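You operate a simulated robot arm through the tools that you are given. There is no shell and no other tool.

The job below is to be done with a simulated robot arm. You get a single attempt, and the scene is never put back.

## Task
Plug the blue lead in, show the white field on the black monitor, then switch monitor and pattern box off.
Fine: blue plug home in the blue port; the pattern stands for two seconds.

The check looks at the end state, three seconds after you hand in, the way a careful person would. Anything else that was tipped, shoved, dropped, spilled or broken makes it a failure.

## Robot
A 6-joint arm with a three-finger gripper, fixed in place. Base frame: the origin is on the floor under the middle of its stand, x ahead of it, y to its left, z up; the work surface is at about z = 75. Lengths are in cm, angles in degrees, forces in N, time in s.
It reaches about 121.3 cm from its shoulder. Its first joint turns from -166.0 to 166.0 degrees. Payload 4.89 kg.
The tool frame sits at the grasp point between the pads (the TCP): z along the fingers, y along the line on which they close. The tips reach 3 cm beyond it. The gripper opens to 16.4 cm; its body begins 12.5 cm behind the TCP.
Orientation is that of the tool frame in the base frame, as [roll, pitch, yaw] about the fixed x, y, z axes, in that order (R = Rz(yaw) Ry(pitch) Rx(roll)). With the fingers straight down and closing along the base's y, the tool's x points along the base's -x, its y along +y and its z along -z.

## Interface
- The arm moves only by the tool jog_arm. Its argument "rows" is one flat list of numbers, 7 for each row, row after row: the shift along the base's x, y, z in cm, then the turn, a rotation vector about the base's x, y, z in degrees, then the opening in per cent of the stroke, from 0 (shut) to 100 (fully open). In form: [dx, dy, dz, rx, ry, rz, grip, dx, dy, dz, rx, ry, rz, grip, ...]. A call has 1 to 20 rows; each row shifts and turns the commanded pose from where the row before left it. Each row takes 0.2 s and may step no farther than 5 cm and 8.6 degrees from the row before; otherwise, or with a gripper value out of range, the whole call is refused. A pose out of reach is approached as far as the arm can. The call stops where the force on the tool passes 40 N (or 10 N more than at its start, if that is more) or the arm is blocked; 0.2 s more then pass. The fingers move at their own pace (about 10.8 cm/s each) and stop on an object; they squeeze with about 23 N. The grip force told is the motor's: it shows also when the fingers shut on nothing. Time passes only in rows, and 0.2 s behind the last, so rows that do not move let the fingers close. The reply holds the time, the measured pose of the TCP, the force on the tool along the base axes, the opening and the grip force, in the units named above and with some noise, with the torque about the TCP (base axes, N m) and any sound that the robot's microphone picked up.
- Cameras (640 x 400 px; columns grow to the right, rows downward): "scene" is fixed at [21.99, 65.17, 136.7]; the picture's right is [-0.94, -0.35, 0.00], its down [-0.16, 0.44, -0.88] and it looks along [0.31, -0.83, -0.47] (base axes); focal length 337 px, centre (320, 200). "wrist" rides on the gripper at [7.6, -0.2, -15.2] in the tool frame; the picture's right is [0.02, 1.00, 0.00], its down [-0.88, 0.02, -0.47] and it looks along [-0.47, 0.01, 0.88] (tool axes); focal length 247 px, centre (320, 200). There is no depth. A picture from a camera that has moved, and an enlarged one, comes with that camera's place and axes in the base frame and with its lens.
- grab_frame(camera): a new picture of that camera. It takes no simulated time.
- raise_lower(by): moves the trunk up (or, below 0, down) by that many cm; the arm rides with it, the base frame stays. It gives what a move gives, with no picture.
- zoom(camera, box): a new picture of the part [left, top, right, bottom] of that camera's present view, enlarged. It takes no simulated time.
- job_done(): hands the job in; it is judged then, once.

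Nothing tells you positions but the pictures and the camera data. Unless the task says otherwise, let go and move clear before handing in.

The tools are called after ">>>" as name(argument=value, ...) on one line, values as JSON. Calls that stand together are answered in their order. jog_arm: Moves the arm, as the interface text tells. Its arguments: {"type":"object","properties":{"rows":{"type":"array"}},"required":["rows"]} The other tools are called the same way: raise_lower (by) moves the trunk up or down; grab_frame (camera) takes a picture; zoom (camera, box) takes an enlarged picture of a part of a camera's view; job_done () hands the job in.

At the start:

```text
t: 0.0
position: [63.61, -19.4, 109.81]
tcp_rot: [-179.9, 0.0, 180.0]
contact_force: [1.2, 0.7, -1.0]
moment: [-0.02, 0.0, 0.02]
finger_gap: 16.4
grip_force: 0.1
trunk travel left (down, up): [-12.5, 26.5]
```

scene: 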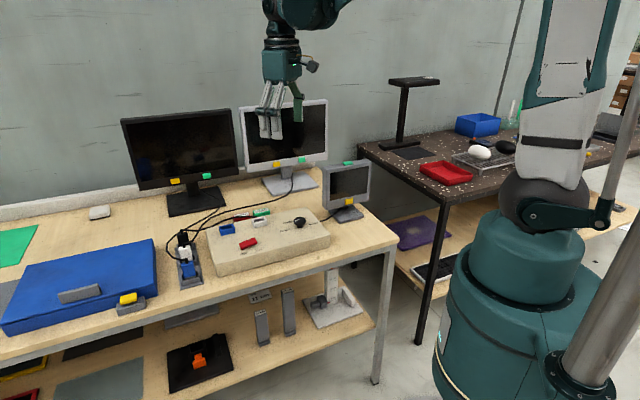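
wrist: 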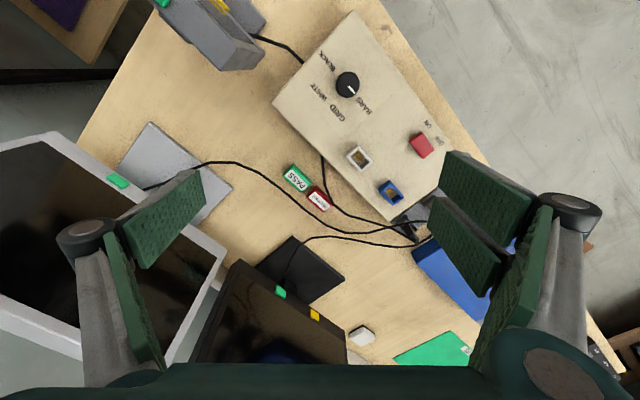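

I see a table with a black monitor, a white monitor, a small grey monitor, and a beige pattern box with a knob, a red rocker switch, and a white and a blue port. The leads seem to sit in a holder next to the box, so I'll zoom in on all of these first.

>>> zoom(camera="scene", box=[160, 180, 340, 300])

>>> zoom(camera="scene", box=[110, 90, 270, 220])

>>> zoom(camera="wrist", box=[270, 50, 510, 250])

>>> zoom(camera="scene", box=[0, 200, 180, 330])

```text
3.33 times, centred on (250, 240) of scene
camera zoom: at [21.99, 65.17, 136.7], right [-0.94, -0.35, 0.0], down [-0.16, 0.44, -0.88], along [0.31, -0.83, -0.47], focal length 1122 px, centre (553, 67)
```

zoom: 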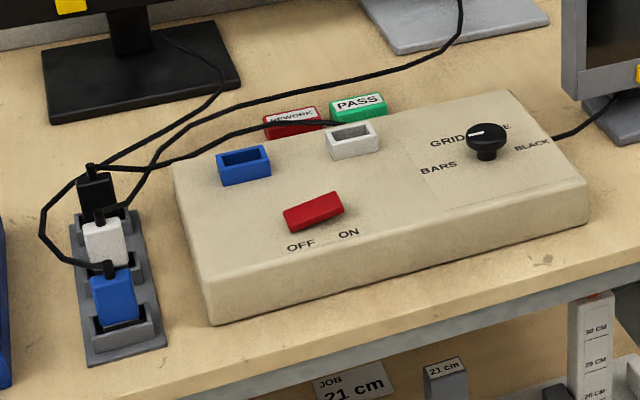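

```text
3.08 times, centred on (190, 155) of scene
camera zoom: at [21.99, 65.17, 136.7], right [-0.94, -0.35, 0.0], down [-0.16, 0.44, -0.88], along [0.31, -0.83, -0.47], focal length 1036 px, centre (720, 338)
```

zoom: 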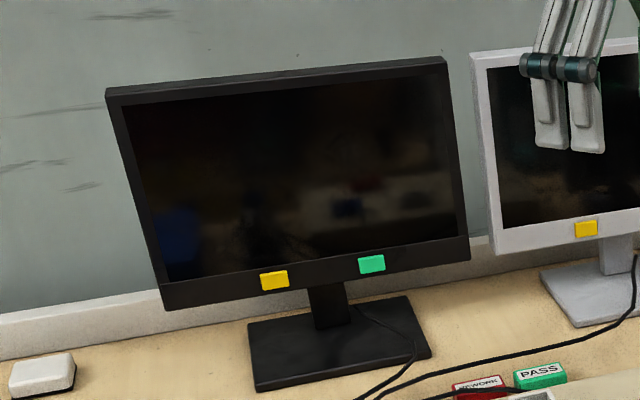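

```text
2.00 times, centred on (390, 150) of wrist
camera zoom: at [56.08, -19.62, 124.83], right [-0.02, 1.0, 0.0], down [0.88, 0.02, 0.47], along [0.47, 0.01, -0.88], focal length 494 px, centre (180, 300)
```

zoom: 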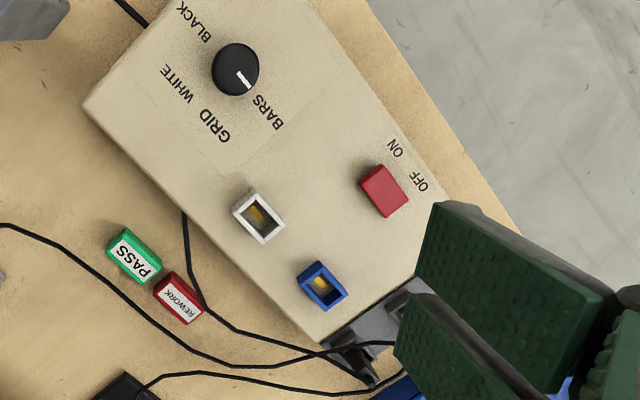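

```text
3.08 times, centred on (90, 265) of scene
camera zoom: at [21.99, 65.17, 136.7], right [-0.94, -0.35, 0.0], down [-0.16, 0.44, -0.88], along [0.31, -0.83, -0.47], focal length 1036 px, centre (1028, 0)
```

zoom: 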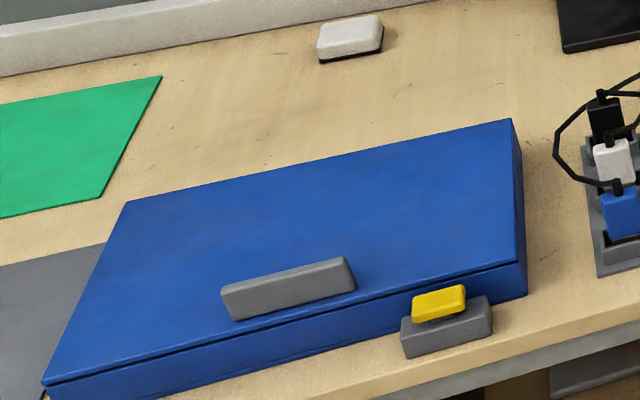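

The black monitor's bezel carries a yellow and a green button, at about (109, -20, 85) and (101, -27, 86). The blue port is near (78, -5, 81). The knob seems to point to BARS. I'll zoom in more before I move.

>>> zoom(camera="scene", box=[160, 165, 220, 205])

>>> zoom(camera="scene", box=[165, 225, 225, 300])

>>> zoom(camera="scene", box=[210, 210, 330, 270])

>>> zoom(camera="scene", box=[230, 90, 380, 230])

>>> zoom(camera="wrist", box=[180, 180, 360, 380])

>>> zoom(camera="wrist", box=[270, 10, 390, 110])

```text
10.00 times, centred on (190, 185) of scene
camera zoom: at [21.99, 65.17, 136.7], right [-0.94, -0.35, 0.0], down [-0.16, 0.44, -0.88], along [0.31, -0.83, -0.47], focal length 3367 px, centre (1620, 350)
```

zoom: 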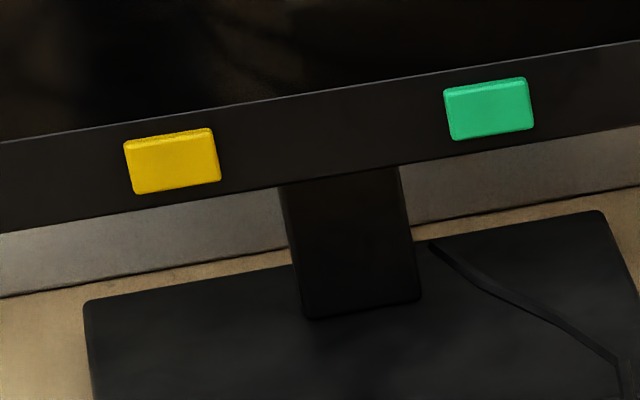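

```text
5.33 times, centred on (195, 262) of scene
camera zoom: at [21.99, 65.17, 136.7], right [-0.94, -0.35, 0.0], down [-0.16, 0.44, -0.88], along [0.31, -0.83, -0.47], focal length 1796 px, centre (987, -133)
```

zoom: 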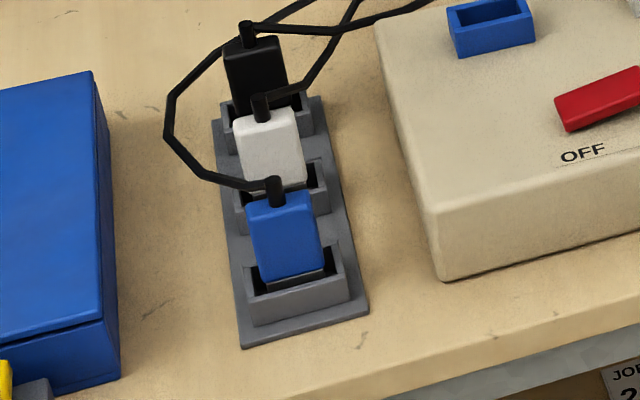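

```text
5.33 times, centred on (270, 240) of scene
camera zoom: at [21.99, 65.17, 136.7], right [-0.94, -0.35, 0.0], down [-0.16, 0.44, -0.88], along [0.31, -0.83, -0.47], focal length 1796 px, centre (587, -13)
```

zoom: 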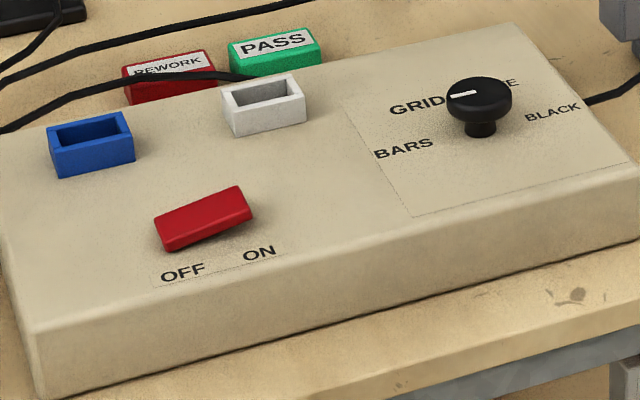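

```text
2.86 times, centred on (305, 160) of scene
camera zoom: at [21.99, 65.17, 136.7], right [-0.94, -0.35, 0.0], down [-0.16, 0.44, -0.88], along [0.31, -0.83, -0.47], focal length 962 px, centre (363, 314)
```

zoom: 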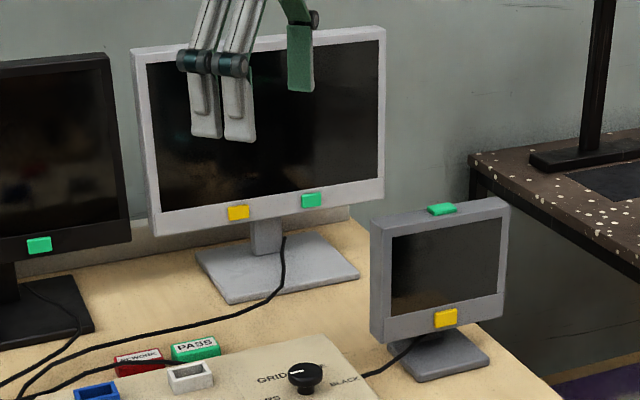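

```text
2.00 times, centred on (270, 280) of wrist
camera zoom: at [56.08, -19.62, 124.83], right [-0.02, 1.0, 0.0], down [0.88, 0.02, 0.47], along [0.47, 0.01, -0.88], focal length 494 px, centre (420, 40)
```

zoom: 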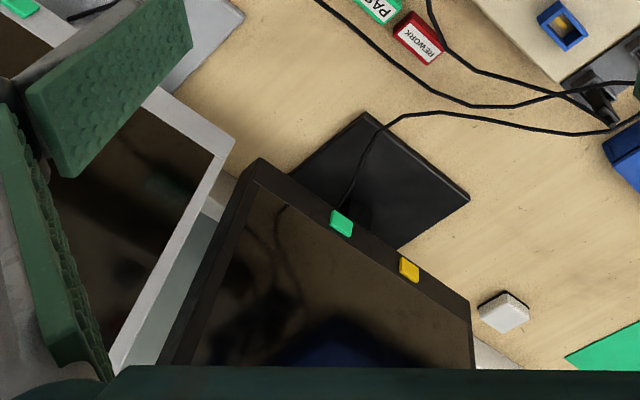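

```text
4.00 times, centred on (330, 60) of wrist
camera zoom: at [56.08, -19.62, 124.83], right [-0.02, 1.0, 0.0], down [0.88, 0.02, 0.47], along [0.47, 0.01, -0.88], focal length 988 px, centre (280, 760)
```

zoom: 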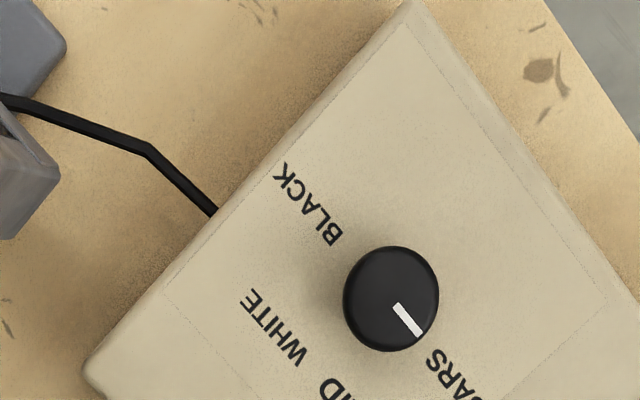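

The rocker has its OFF side down, so the pattern box is off now. The three parked plugs (blue, white, black) stand in a dock left of the box, with blue nearest the front edge at about (80, 10, 80). I'll move over the dock with the gripper turned to line up with the box for a closer look.

>>> jog_arm(rows=[1.0, 3.8, 0, 0, 0, -6.5, 100, 1.0, 3.8, 0, 0, 0, -6.5, 100, 1.0, 3.8, 0, 0, 0, -6.5, 100, 1.0, 3.8, 0, 0, 0, -6.5, 100, 1.0, 3.8, 0, 0, 0, -6.5, 100, 1.0, 3.8, 0, 0, 0, -6.5, 100, 1.0, 3.8, 0, 0, 0, -6.5, 100, 1.0, 3.8, 0, 0, 0, -6.5, 100])

```text
t: 1.8
position: [71.64, 11.22, 109.44]
tcp_rot: [-180.0, 0.0, 127.9]
contact_force: [-0.2, -0.4, 1.2]
moment: [0.21, -0.13, 0.0]
finger_gap: 16.42
grip_force: 0.1
trunk travel left (down, up): [-12.5, 26.5]
```

>>> grab_frame(camera="wrist")

>>> zoom(camera="wrist", box=[160, 0, 480, 200])

>>> grab_frame(camera="scene")

```text
taken
camera wrist: at [66.92, 17.14, 124.67], right [0.78, 0.63, 0.0], down [0.56, -0.68, 0.47], along [0.3, -0.37, -0.88], focal length 247 px, centre (320, 200)
```

wrist: 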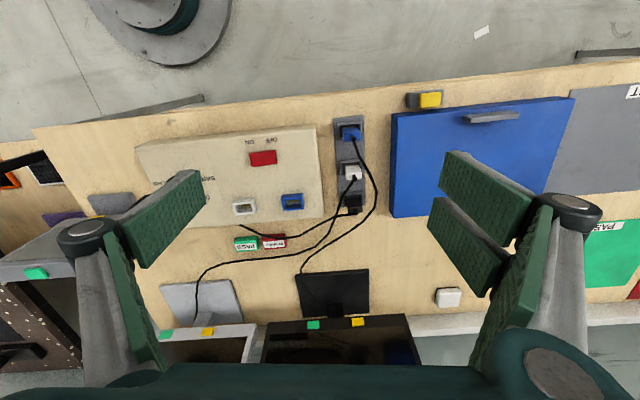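

```text
2.00 times, centred on (320, 100) of wrist
camera zoom: at [66.92, 17.14, 124.67], right [0.78, 0.63, 0.0], down [0.56, -0.68, 0.47], along [0.3, -0.37, -0.88], focal length 494 px, centre (320, 400)
```

zoom: 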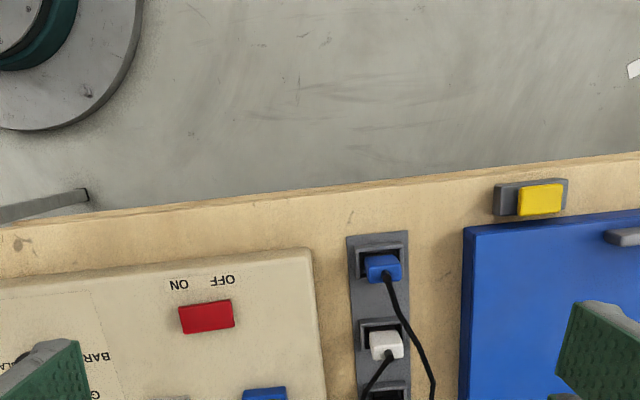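

```text
taken
```

scene: 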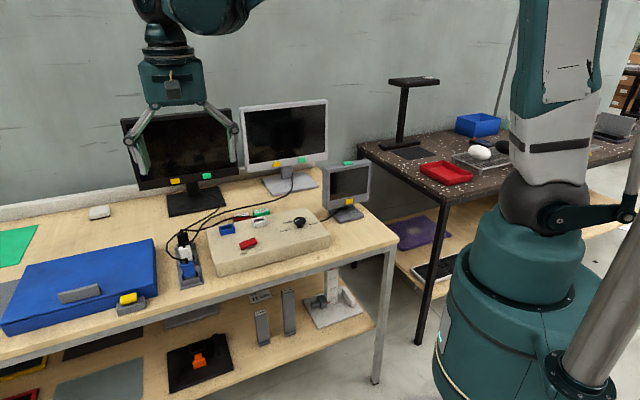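

The box and table sit at about 45°. The blue plug's top is near (77.5, 12.6, 82), the white plug is 6.6 cm behind it, and the blue port is near (77.5, -4.8, 81). I'll turn to exactly 45° and close the fingers in the air to learn their shape.

>>> jog_arm(rows=[0, 0, 0, 0, 0, 7.1, 30, 0, 0, 0, 0, 0, 0, 30, 0, 0, 0, 0, 0, 0, 30, 0, 0, 0, 0, 0, 0, 30])

>>> grab_frame(camera="wrist")

>>> zoom(camera="scene", box=[110, 20, 270, 180])

>>> zoom(camera="wrist", box=[160, 50, 480, 250])

```text
t: 2.8
position: [71.74, 11.07, 109.51]
tcp_rot: [-180.0, 0.1, 135.1]
contact_force: [0.5, 0.0, 0.6]
moment: [-0.02, 0.0, -0.03]
finger_gap: 4.95
grip_force: 0.0
trunk travel left (down, up): [-12.5, 26.5]
```

```text
taken
camera wrist: at [66.24, 16.41, 124.67], right [0.69, 0.72, 0.0], down [0.64, -0.61, 0.47], along [0.34, -0.33, -0.88], focal length 247 px, centre (320, 200)
```

wrist: 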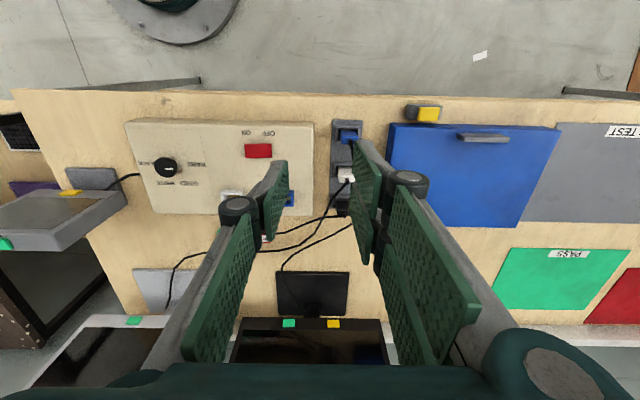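

```text
2.50 times, centred on (190, 100) of scene
camera zoom: at [21.99, 65.17, 136.7], right [-0.94, -0.35, 0.0], down [-0.16, 0.44, -0.88], along [0.31, -0.83, -0.47], focal length 842 px, centre (645, 450)
```

zoom: 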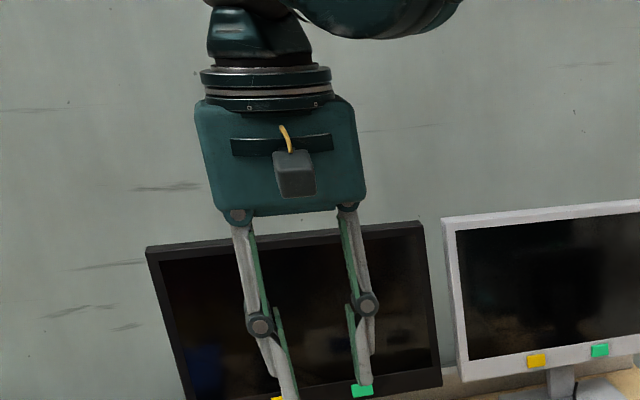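

```text
2.00 times, centred on (320, 150) of wrist
camera zoom: at [66.24, 16.41, 124.67], right [0.69, 0.72, 0.0], down [0.64, -0.61, 0.47], along [0.34, -0.33, -0.88], focal length 494 px, centre (320, 300)
```

zoom: 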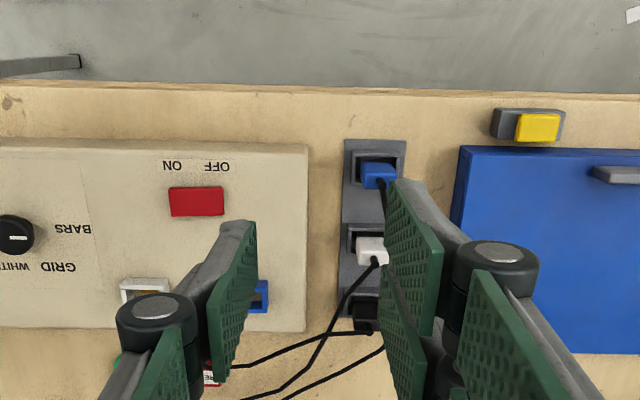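

>>> zoom(camera="wrist", box=[220, 130, 420, 290])

>>> jog_arm(rows=[0, 0, 0, 0, 0, 0, 0, 0, 0, 0, 0, 0, 0, 0, 0, 0, 0, 0, 0, 0, 0])

>>> zoom(camera="wrist", box=[220, 100, 420, 260])

>>> zoom(camera="scene", box=[140, 60, 230, 190])

```text
2.50 times, centred on (320, 210) of wrist
camera zoom: at [66.24, 16.41, 124.67], right [0.69, 0.72, 0.0], down [0.64, -0.61, 0.47], along [0.34, -0.33, -0.88], focal length 617 px, centre (320, 175)
```

zoom: 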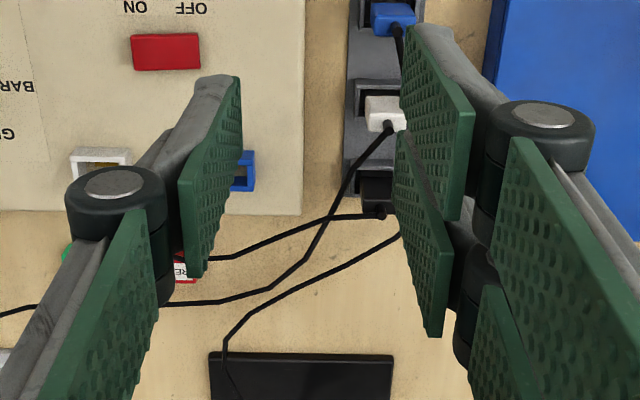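

```text
t: 3.6
position: [71.61, 11.11, 109.56]
tcp_rot: [-180.0, -0.1, 135.1]
contact_force: [-0.4, 0.1, -0.6]
moment: [0.01, -0.01, 0.0]
finger_gap: 0.0
grip_force: 23.1
trunk travel left (down, up): [-12.5, 26.5]
```

```text
2.50 times, centred on (320, 180) of wrist
camera zoom: at [66.24, 16.41, 124.67], right [0.69, 0.72, 0.0], down [0.64, -0.61, 0.47], along [0.34, -0.33, -0.88], focal length 617 px, centre (320, 250)
```

zoom: 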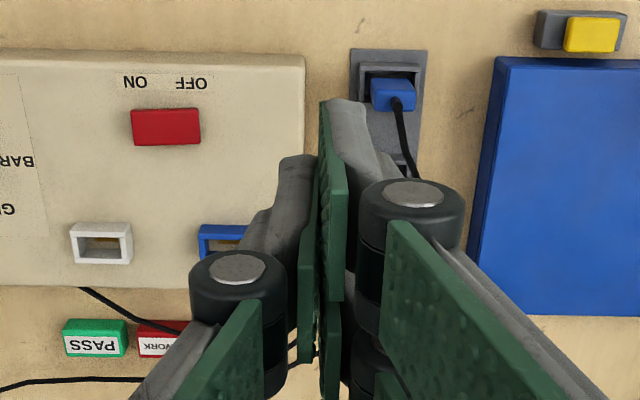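

```text
3.08 times, centred on (185, 125) of scene
camera zoom: at [21.99, 65.17, 136.7], right [-0.94, -0.35, 0.0], down [-0.16, 0.44, -0.88], along [0.31, -0.83, -0.47], focal length 1036 px, centre (735, 431)
```

zoom: 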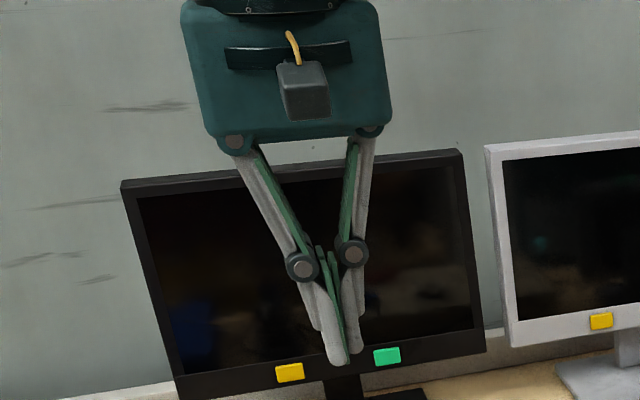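

The left finger is about 2.6 cm wide and the two right fingers together about 5.8 cm, with only a small gap between them. That suits a grasp across the plug's width. I'll zoom in on the blue plug to place it accurately.

>>> zoom(camera="scene", box=[170, 225, 218, 295])

>>> zoom(camera="wrist", box=[330, 110, 400, 160])

>>> zoom(camera="scene", box=[210, 215, 280, 260])

```text
5.71 times, centred on (194, 260) of scene
camera zoom: at [21.99, 65.17, 136.7], right [-0.94, -0.35, 0.0], down [-0.16, 0.44, -0.88], along [0.31, -0.83, -0.47], focal length 1924 px, centre (1040, -143)
```

zoom: 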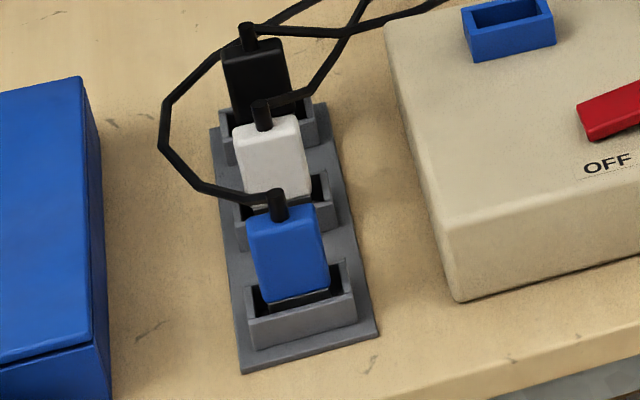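

```text
8.00 times, centred on (365, 135) of wrist
camera zoom: at [66.24, 16.41, 124.67], right [0.69, 0.72, 0.0], down [0.64, -0.61, 0.47], along [0.34, -0.33, -0.88], focal length 1976 px, centre (-40, 720)
```

zoom: 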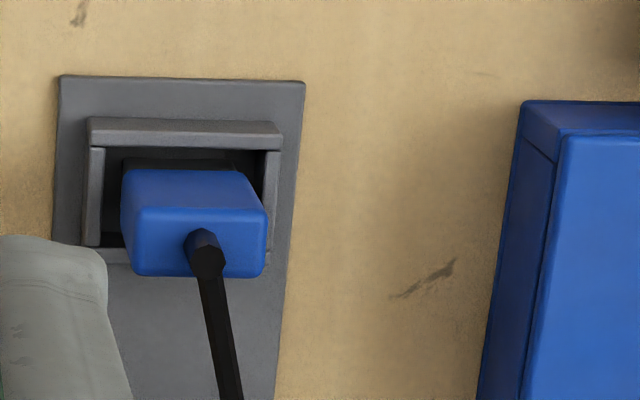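

```text
8.89 times, centred on (245, 238) of scene
camera zoom: at [21.99, 65.17, 136.7], right [-0.94, -0.35, 0.0], down [-0.16, 0.44, -0.88], along [0.31, -0.83, -0.47], focal length 2993 px, centre (987, -133)
```

zoom: 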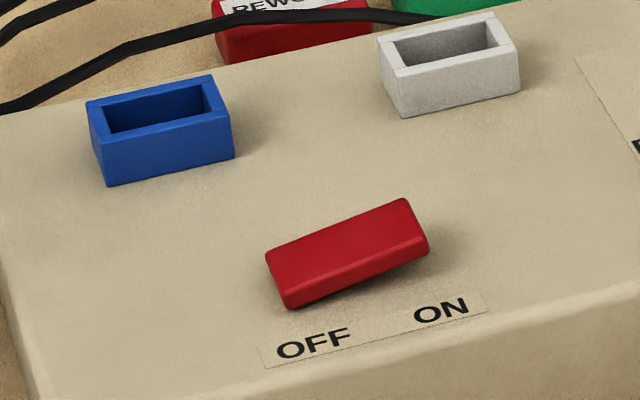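

The blue plug's top centre comes out at about (78.0, 12.5, 81.5). Its body is about 2.8 x 1.6 cm and 4 cm tall, and its cable runs to the black monitor. I'll move above it with the fingers partly open and check the alignment.

>>> jog_arm(rows=[2.1, 0.5, -2.4, 0, 0, 0, 38, 2.1, 0.5, -2.4, 0, 0, 0, 38, 2.2, 0.4, -2.4, 0, 0, 0, 38, 0, 0, -2.4, 0, 0, 0, 38, 0, 0, 0, 0, 0, 0, 38])

>>> grab_frame(camera="wrist")

>>> zoom(camera="wrist", box=[240, 80, 400, 180])

```text
t: 4.8
position: [77.98, 12.48, 100.0]
tcp_rot: [-179.9, 0.1, 135.1]
contact_force: [0.3, -0.5, -0.2]
moment: [-0.03, 0.07, 0.01]
finger_gap: 6.21
grip_force: 0.1
trunk travel left (down, up): [-12.5, 26.5]
```

```text
taken
camera wrist: at [72.53, 17.79, 115.13], right [0.69, 0.72, 0.0], down [0.64, -0.61, 0.47], along [0.34, -0.33, -0.88], focal length 247 px, centre (320, 200)
```

wrist: 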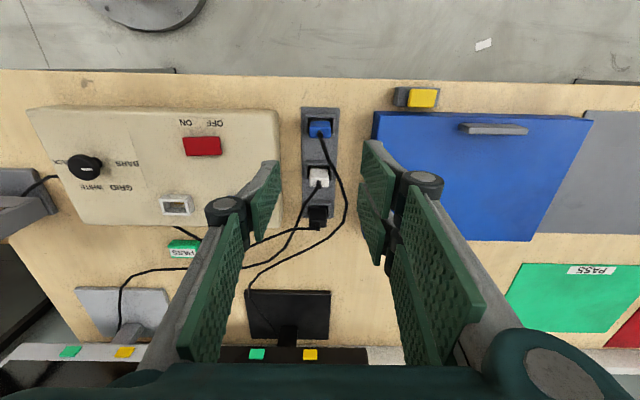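

```text
4.00 times, centred on (320, 130) of wrist
camera zoom: at [72.53, 17.79, 115.13], right [0.69, 0.72, 0.0], down [0.64, -0.61, 0.47], along [0.34, -0.33, -0.88], focal length 988 px, centre (320, 480)
```

zoom: 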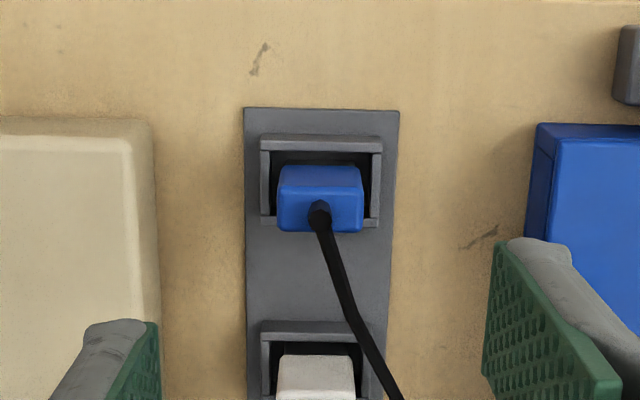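

The plug sits right under the TCP and the dock is lined up with the gripper. I'll descend until the tips are at about z = 79, then close on the plug.

>>> jog_arm(rows=[0, 0, -4, 0, 0, 0, 38, 0, 0, -4, 0, 0, 0, 38, 0, 0, -4, 0, 0, 0, 38, 0, 0, -3, 0, 0, 0, 38, 0, 0, -2, 0, 0, 0, 38, 0, 0, -1, 0, 0, 0, 38])

>>> grab_frame(camera="wrist")

>>> zoom(camera="scene", box=[130, 180, 250, 300])

```text
t: 6.2
position: [78.3, 12.25, 81.96]
tcp_rot: [-180.0, 0.0, 135.0]
contact_force: [0.7, -0.9, 0.1]
moment: [-0.02, -0.03, -0.01]
finger_gap: 6.19
grip_force: 0.0
trunk travel left (down, up): [-12.5, 26.5]
```

```text
taken
camera wrist: at [72.75, 17.6, 97.12], right [0.69, 0.72, 0.0], down [0.64, -0.61, 0.47], along [0.34, -0.33, -0.88], focal length 247 px, centre (320, 200)
```

wrist: 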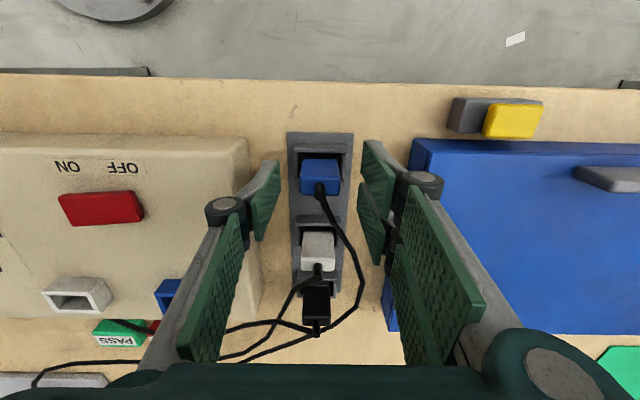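

```text
3.33 times, centred on (190, 240) of scene
camera zoom: at [21.99, 65.17, 136.7], right [-0.94, -0.35, 0.0], down [-0.16, 0.44, -0.88], along [0.31, -0.83, -0.47], focal length 1122 px, centre (753, 67)
```

zoom: 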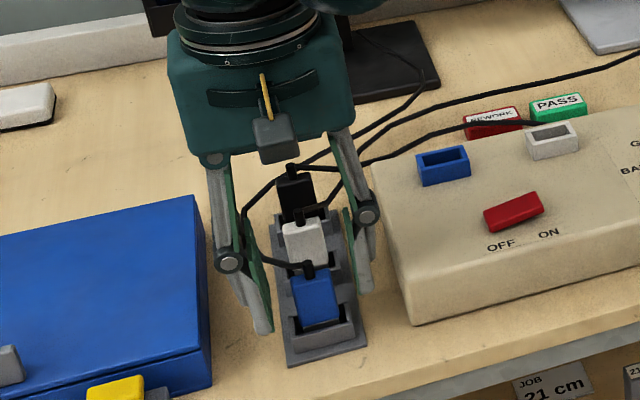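

>>> zoom(camera="wrist", box=[240, 120, 400, 220])

```text
4.00 times, centred on (320, 170) of wrist
camera zoom: at [72.75, 17.6, 97.12], right [0.69, 0.72, 0.0], down [0.64, -0.61, 0.47], along [0.34, -0.33, -0.88], focal length 988 px, centre (320, 320)
```

zoom: 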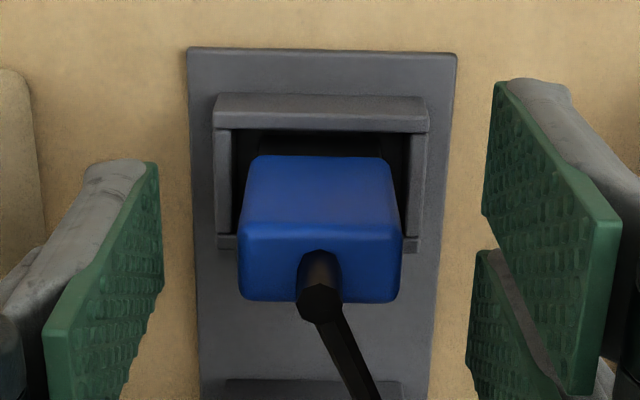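

The TCP drifted about 0.4 cm back during the descent. I'll correct that and then close on the plug.

>>> jog_arm(rows=[-0.28, 0.26, 0, 0, 0, 0, 38, 0, 0, 0, 0, 0, 0, 30, 0, 0, 0, 0, 0, 0, 20, 0, 0, 0, 0, 0, 0, 5, 0, 0, 0, 0, 0, 0, 0, 0, 0, 0, 0, 0, 0, 0])

>>> zoom(camera="wrist", box=[240, 120, 400, 220])

>>> zoom(camera="scene", box=[130, 180, 250, 300])

```text
t: 7.6
position: [77.93, 12.72, 82.04]
tcp_rot: [179.9, -0.1, 135.1]
contact_force: [-0.3, 0.6, -0.3]
moment: [-0.01, -0.01, 0.04]
finger_gap: 2.91
grip_force: 23.4
trunk travel left (down, up): [-12.5, 26.5]
```

```text
4.00 times, centred on (320, 170) of wrist
camera zoom: at [72.39, 17.88, 97.16], right [0.69, 0.72, 0.0], down [0.64, -0.61, 0.47], along [0.34, -0.33, -0.88], focal length 988 px, centre (320, 320)
```

zoom: 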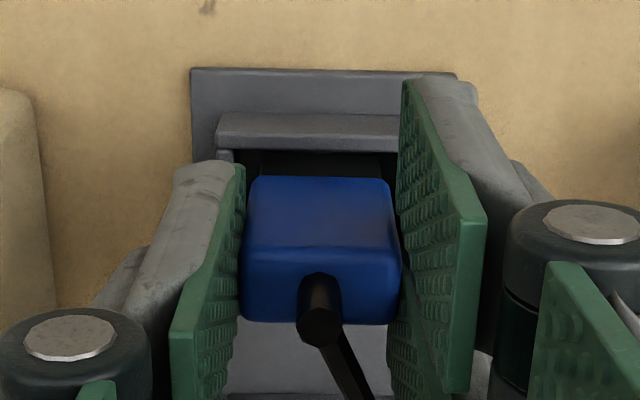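

```text
3.33 times, centred on (190, 240) of scene
camera zoom: at [21.99, 65.17, 136.7], right [-0.94, -0.35, 0.0], down [-0.16, 0.44, -0.88], along [0.31, -0.83, -0.47], focal length 1122 px, centre (753, 67)
```

zoom: 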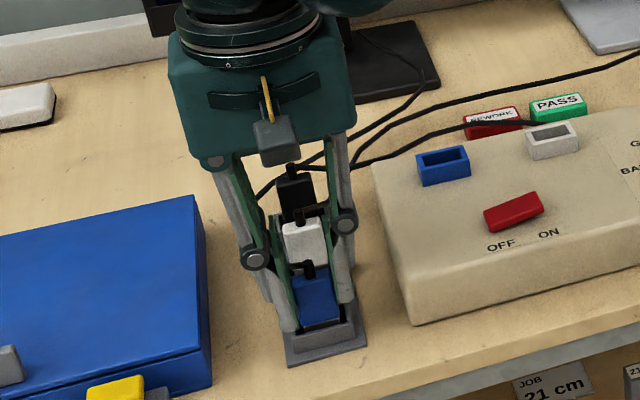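

The plug is gripped with a gap of 2.9 cm. I'll lift it straight up and check that the dock stays put.

>>> jog_arm(rows=[0, 0, 1, 0, 0, 0, 0, 0, 0, 1, 0, 0, 0, 0, 0, 0, 1.5, 0, 0, 0, 0, 0, 0, 2, 0, 0, 0, 0, 0, 0, 2, 0, 0, 0, 0, 0, 0, 2, 0, 0, 0, 0, 0, 0, 0, 0, 0, 0, 0])

>>> grab_frame(camera="wrist")

>>> zoom(camera="scene", box=[130, 160, 290, 300])

```text
t: 9.2
position: [77.6, 12.56, 91.62]
tcp_rot: [180.0, 0.0, 135.1]
contact_force: [-0.4, -0.1, 0.6]
moment: [-0.02, 0.0, 0.01]
finger_gap: 2.9
grip_force: 23.2
trunk travel left (down, up): [-12.5, 26.5]
```

```text
taken
camera wrist: at [72.16, 17.77, 106.65], right [0.69, 0.72, 0.0], down [0.64, -0.61, 0.47], along [0.34, -0.33, -0.88], focal length 247 px, centre (320, 200)
```

wrist: 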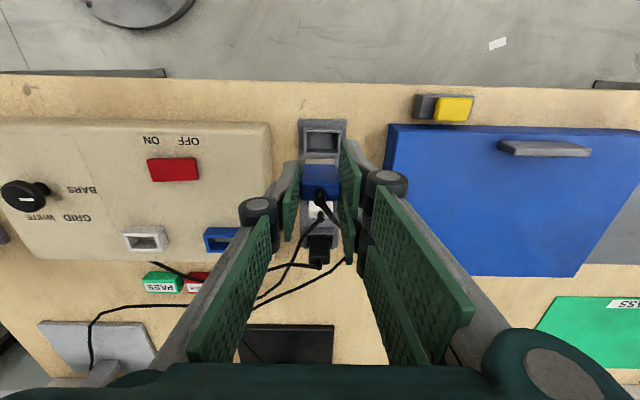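

```text
2.86 times, centred on (210, 230) of scene
camera zoom: at [21.99, 65.17, 136.7], right [-0.94, -0.35, 0.0], down [-0.16, 0.44, -0.88], along [0.31, -0.83, -0.47], focal length 962 px, centre (634, 114)
```

zoom: 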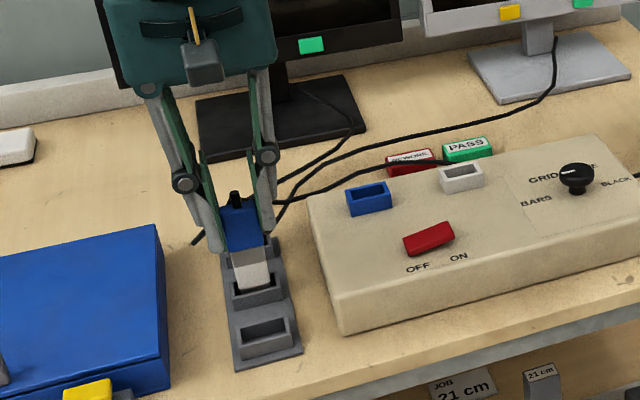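

The plug is out, with a grey tongue at its lower end. I'll raise it, carry it over the blue port and stay high enough to see the port.

>>> jog_arm(rows=[0, 0, 3, 0, 0, 0, 0, 0, -2, 3, 0, 0, 0, 0, 0, -4, 2, 0, 0, 0, 0, 0, -4, 0, 0, 0, 0, 0, 0, -4, 0, 0, 0, 0, 0, 0, -3.5, 0, 0, 0, 0, 0, 0, 0, 0, 0, 0, 0, 0])

>>> grab_frame(camera="wrist")

>>> zoom(camera="wrist", box=[260, 90, 380, 210])

>>> zoom(camera="scene", box=[160, 120, 320, 280])

```text
t: 10.8
position: [77.86, -5.25, 99.56]
tcp_rot: [-179.9, 0.0, 135.1]
contact_force: [0.7, 0.3, 0.3]
moment: [-0.01, -0.03, -0.01]
finger_gap: 2.91
grip_force: 22.6
trunk travel left (down, up): [-12.5, 26.5]
```

```text
taken
camera wrist: at [72.41, 0.02, 114.63], right [0.69, 0.72, 0.0], down [0.64, -0.61, 0.47], along [0.34, -0.33, -0.88], focal length 247 px, centre (320, 200)
```

wrist: 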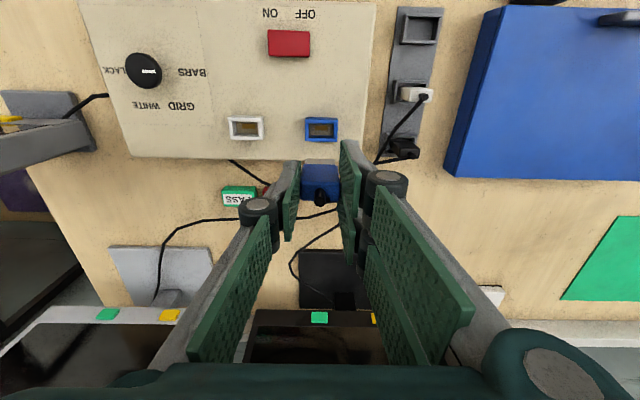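

```text
3.33 times, centred on (320, 150) of wrist
camera zoom: at [72.41, 0.02, 114.63], right [0.69, 0.72, 0.0], down [0.64, -0.61, 0.47], along [0.34, -0.33, -0.88], focal length 823 px, centre (320, 367)
```

zoom: 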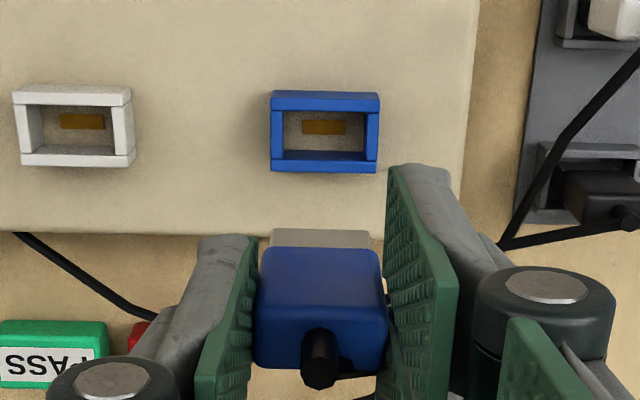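

```text
2.50 times, centred on (240, 200) of scene
camera zoom: at [21.99, 65.17, 136.7], right [-0.94, -0.35, 0.0], down [-0.16, 0.44, -0.88], along [0.31, -0.83, -0.47], focal length 842 px, centre (520, 200)
```

zoom: 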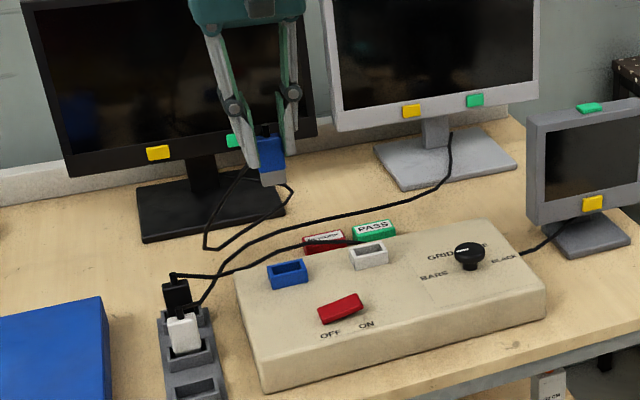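

>>> zoom(camera="wrist", box=[294, 105, 350, 150])

>>> zoom(camera="wrist", box=[280, 150, 360, 215])

>>> zoom(camera="scene", box=[205, 160, 255, 245])

```text
8.89 times, centred on (322, 128) of wrist
camera zoom: at [72.41, 0.02, 114.63], right [0.69, 0.72, 0.0], down [0.64, -0.61, 0.47], along [0.34, -0.33, -0.88], focal length 2195 px, centre (302, 844)
```

zoom: 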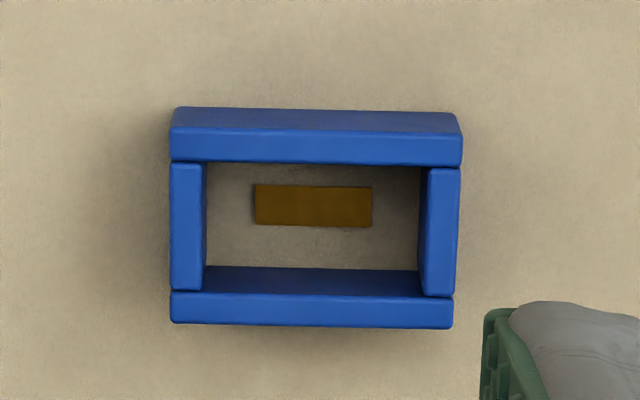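

```text
6.15 times, centred on (320, 182) of wrist
camera zoom: at [72.41, 0.02, 114.63], right [0.69, 0.72, 0.0], down [0.64, -0.61, 0.47], along [0.34, -0.33, -0.88], focal length 1520 px, centre (320, 308)
```

zoom: 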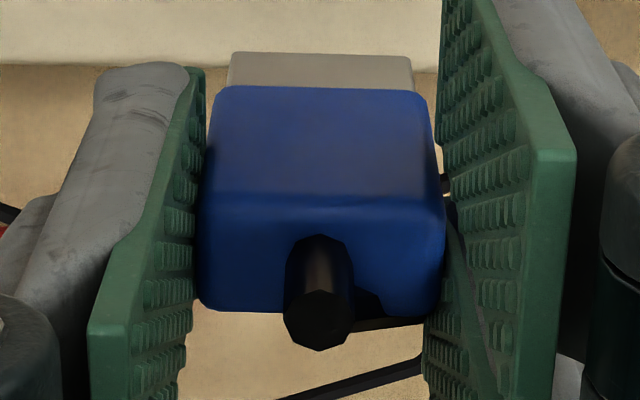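

```text
4.71 times, centred on (230, 202) of scene
camera zoom: at [21.99, 65.17, 136.7], right [-0.94, -0.35, 0.0], down [-0.16, 0.44, -0.88], along [0.31, -0.83, -0.47], focal length 1585 px, centre (744, 188)
```

zoom: 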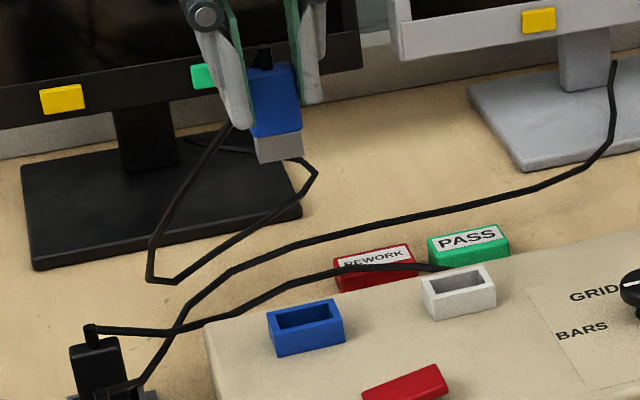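

The port collar's opening is about 3.4 x 2.1 cm, with a gold contact inside, and it sits about 0.2 cm from directly below the TCP. I'll shift, come down to just above the collar, and recheck.

>>> jog_arm(rows=[-0.08, 0.31, -2, 0, 0, 0, 0, 0, 0, -3, 0, 0, 0, 0, 0, 0, -3, 0, 0, 0, 0, 0, 0, -1.6, 0, 0, 0, 0, 0, 0, 0, 0, 0, 0, 0])

>>> grab_frame(camera="wrist")

>>> zoom(camera="wrist", box=[260, 120, 380, 210])

>>> zoom(camera="scene", box=[195, 180, 275, 260])

```text
t: 12.0
position: [77.7, -4.81, 90.14]
tcp_rot: [-179.9, 0.0, 135.1]
contact_force: [0.3, 0.3, -0.9]
moment: [-0.03, 0.01, -0.02]
finger_gap: 2.89
grip_force: 23.3
trunk travel left (down, up): [-12.5, 26.5]
```

```text
taken
camera wrist: at [72.14, 0.46, 105.25], right [0.69, 0.72, 0.0], down [0.64, -0.61, 0.47], along [0.34, -0.33, -0.88], focal length 247 px, centre (320, 200)
```

wrist: 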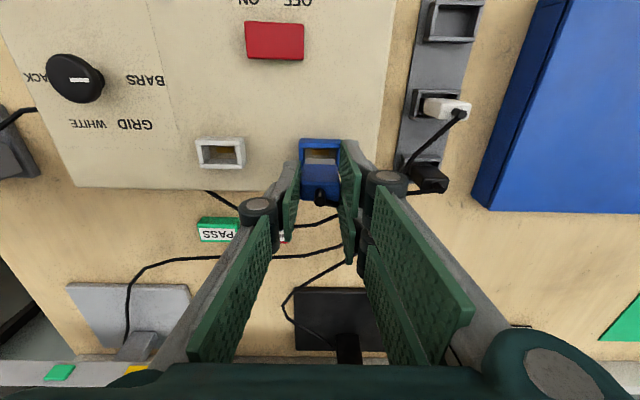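

```text
4.44 times, centred on (320, 165) of wrist
camera zoom: at [72.14, 0.46, 105.25], right [0.69, 0.72, 0.0], down [0.64, -0.61, 0.47], along [0.34, -0.33, -0.88], focal length 1098 px, centre (320, 356)
```

zoom: 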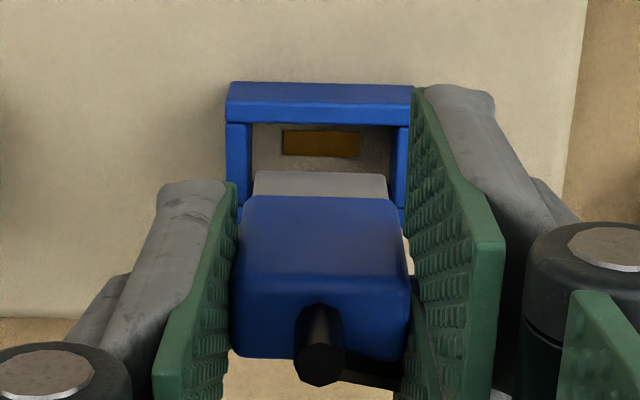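

```text
5.00 times, centred on (235, 220) of scene
camera zoom: at [21.99, 65.17, 136.7], right [-0.94, -0.35, 0.0], down [-0.16, 0.44, -0.88], along [0.31, -0.83, -0.47], focal length 1684 px, centre (745, 100)
```

zoom: 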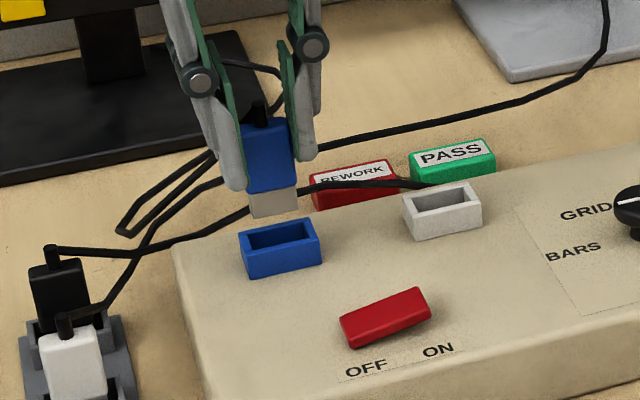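

The tongue is lined up with the opening: box top at z ≈ 80.0, collar top about 81.8, port centre near (77.8, -4.9). I'll lower it slowly into the collar and watch the force.

>>> jog_arm(rows=[0, 0, -1, 0, 0, 0, 0, 0, 0, -0.7, 0, 0, 0, 0, 0, 0, -0.5, 0, 0, 0, 0, 0, 0, -0.4, 0, 0, 0, 0, 0, 0, 0, 0, 0, 0, 0])

>>> zoom(camera="wrist", box=[260, 120, 380, 210])

>>> zoom(camera="scene", box=[205, 190, 265, 245])

```text
t: 13.2
position: [77.65, -4.65, 87.6]
tcp_rot: [180.0, 0.1, 135.2]
contact_force: [-4.3, 2.2, 20.9]
moment: [-0.07, -0.03, 0.01]
finger_gap: 2.89
grip_force: 23.5
trunk travel left (down, up): [-12.5, 26.5]
```

```text
4.44 times, centred on (320, 165) of wrist
camera zoom: at [72.2, 0.65, 102.65], right [0.69, 0.72, 0.0], down [0.64, -0.61, 0.47], along [0.34, -0.33, -0.88], focal length 1098 px, centre (320, 356)
```

zoom: 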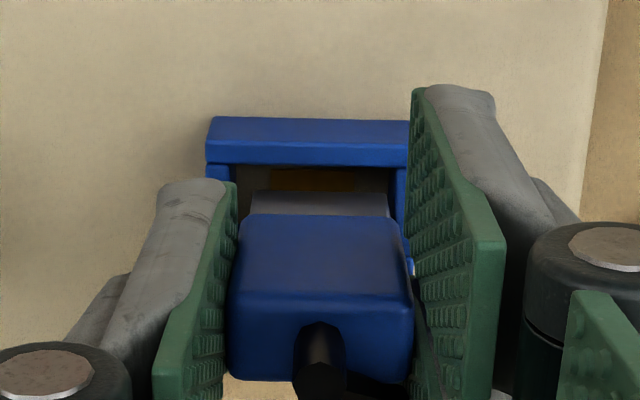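

```text
7.27 times, centred on (235, 218) of scene
camera zoom: at [21.99, 65.17, 136.7], right [-0.94, -0.35, 0.0], down [-0.16, 0.44, -0.88], along [0.31, -0.83, -0.47], focal length 2449 px, centre (938, 73)
```

zoom: 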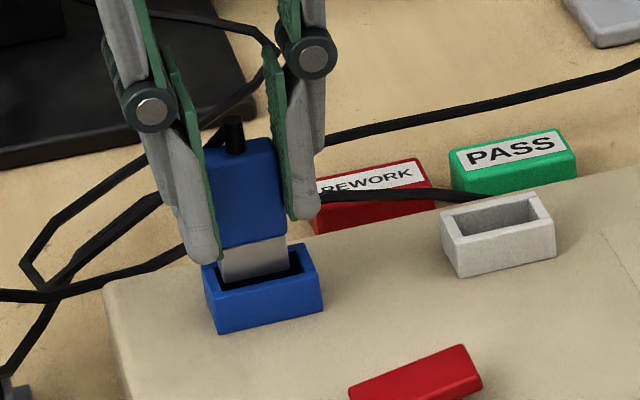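

The tongue has caught on the collar's back wall (21 N up, with a push toward the front). I'll lift, shift about 0.3 cm toward the front, and recheck.

>>> jog_arm(rows=[0, 0, 1, 0, 0, 0, 0, -0.2, 0.2, 0.3, 0, 0, 0, 0, 0, 0, 0, 0, 0, 0, 0])

>>> zoom(camera="wrist", box=[260, 120, 380, 210])

>>> zoom(camera="scene", box=[205, 190, 265, 245])

```text
t: 14.0
position: [77.57, -4.38, 88.84]
tcp_rot: [180.0, 0.0, 135.1]
contact_force: [-0.1, 0.7, 1.5]
moment: [0.0, -0.01, 0.01]
finger_gap: 2.9
grip_force: 23.2
trunk travel left (down, up): [-12.5, 26.5]
```

```text
4.44 times, centred on (320, 165) of wrist
camera zoom: at [72.08, 0.86, 103.89], right [0.69, 0.72, 0.0], down [0.64, -0.61, 0.47], along [0.34, -0.33, -0.88], focal length 1098 px, centre (320, 356)
```

zoom: 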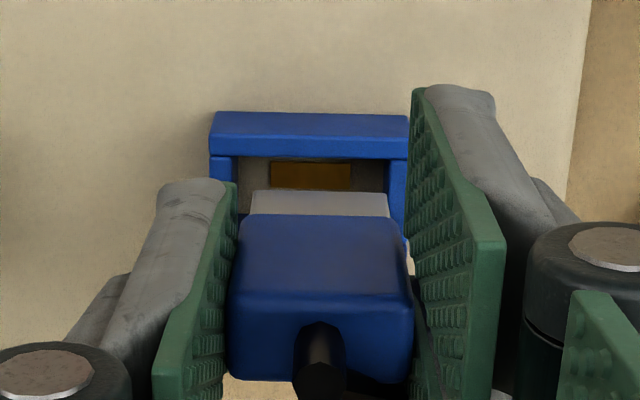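

```text
7.27 times, centred on (235, 218) of scene
camera zoom: at [21.99, 65.17, 136.7], right [-0.94, -0.35, 0.0], down [-0.16, 0.44, -0.88], along [0.31, -0.83, -0.47], focal length 2449 px, centre (938, 73)
```

zoom: 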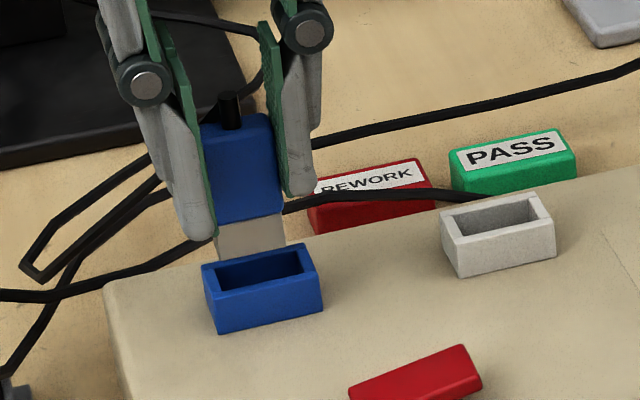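

The plug slid up about 0.7 cm in the fingers, and the tongue now looks centred in the opening. I'll lower it again in small steps.

>>> jog_arm(rows=[0, 0, -0.8, 0, 0, 0, 0, 0, 0, -0.5, 0, 0, 0, 0, 0, 0, -0.3, 0, 0, 0, 0, 0, 0, 0, 0, 0, 0, 0])

>>> zoom(camera="wrist", box=[260, 120, 380, 210])

>>> zoom(camera="scene", box=[205, 190, 265, 245])

```text
t: 15.0
position: [77.49, -4.4, 87.04]
tcp_rot: [180.0, -0.1, 135.1]
contact_force: [-0.3, -1.3, -0.3]
moment: [-0.05, 0.06, -0.01]
finger_gap: 2.88
grip_force: 22.6
trunk travel left (down, up): [-12.5, 26.5]
```

```text
4.44 times, centred on (320, 165) of wrist
camera zoom: at [72.01, 0.86, 102.2], right [0.69, 0.72, 0.0], down [0.64, -0.61, 0.47], along [0.34, -0.33, -0.88], focal length 1098 px, centre (320, 356)
```

zoom: 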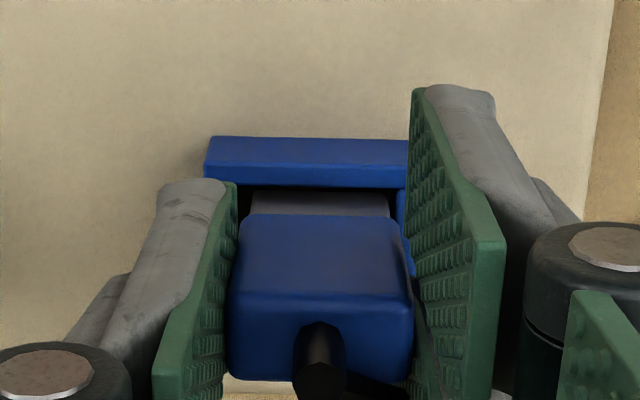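

```text
7.27 times, centred on (235, 218) of scene
camera zoom: at [21.99, 65.17, 136.7], right [-0.94, -0.35, 0.0], down [-0.16, 0.44, -0.88], along [0.31, -0.83, -0.47], focal length 2449 px, centre (938, 73)
```

zoom: 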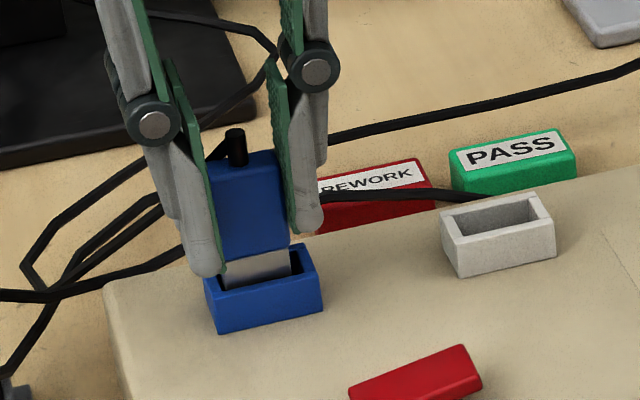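

It's inside the collar with no contact force. I'll keep lowering until it seats.

>>> jog_arm(rows=[0, 0, -0.4, 0, 0, 0, 0, 0, 0, -0.3, 0, 0, 0, 0, 0, 0, -0.3, 0, 0, 0, 0, 0, 0, -0.3, 0, 0, 0, 0, 0, 0, 0, 0, 0, 0, 0])

>>> zoom(camera="wrist", box=[260, 120, 380, 210])

>>> zoom(camera="scene", box=[205, 190, 265, 245])

```text
t: 16.2
position: [77.36, -4.37, 85.81]
tcp_rot: [-179.9, 0.0, 135.0]
contact_force: [-6.3, -9.6, 8.1]
moment: [-0.4, 0.28, -0.05]
finger_gap: 2.91
grip_force: 23.7
trunk travel left (down, up): [-12.5, 26.5]
```

```text
4.44 times, centred on (320, 165) of wrist
camera zoom: at [72.03, 0.87, 100.9], right [0.69, 0.72, 0.0], down [0.64, -0.61, 0.47], along [0.34, -0.33, -0.88], focal length 1098 px, centre (320, 356)
```

zoom: 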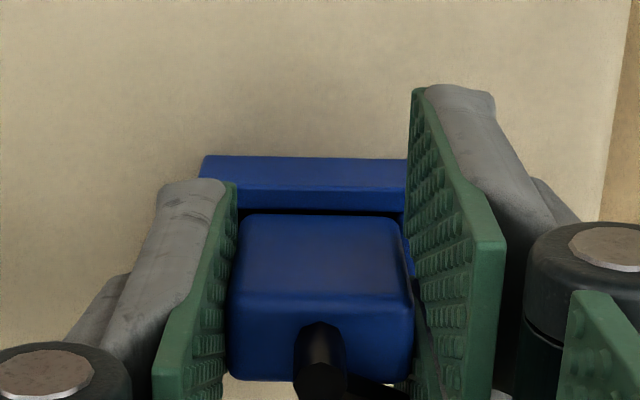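

```text
7.27 times, centred on (235, 218) of scene
camera zoom: at [21.99, 65.17, 136.7], right [-0.94, -0.35, 0.0], down [-0.16, 0.44, -0.88], along [0.31, -0.83, -0.47], focal length 2449 px, centre (938, 73)
```

zoom: 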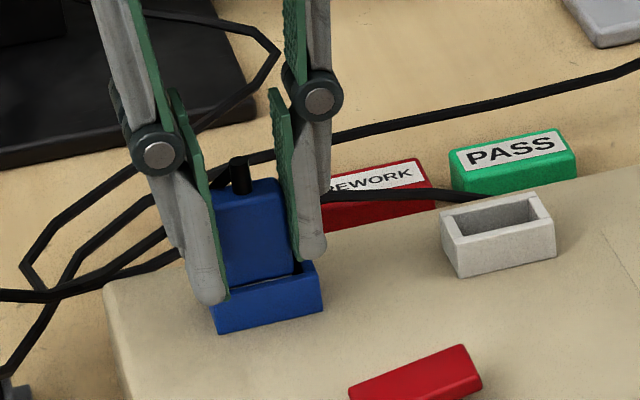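

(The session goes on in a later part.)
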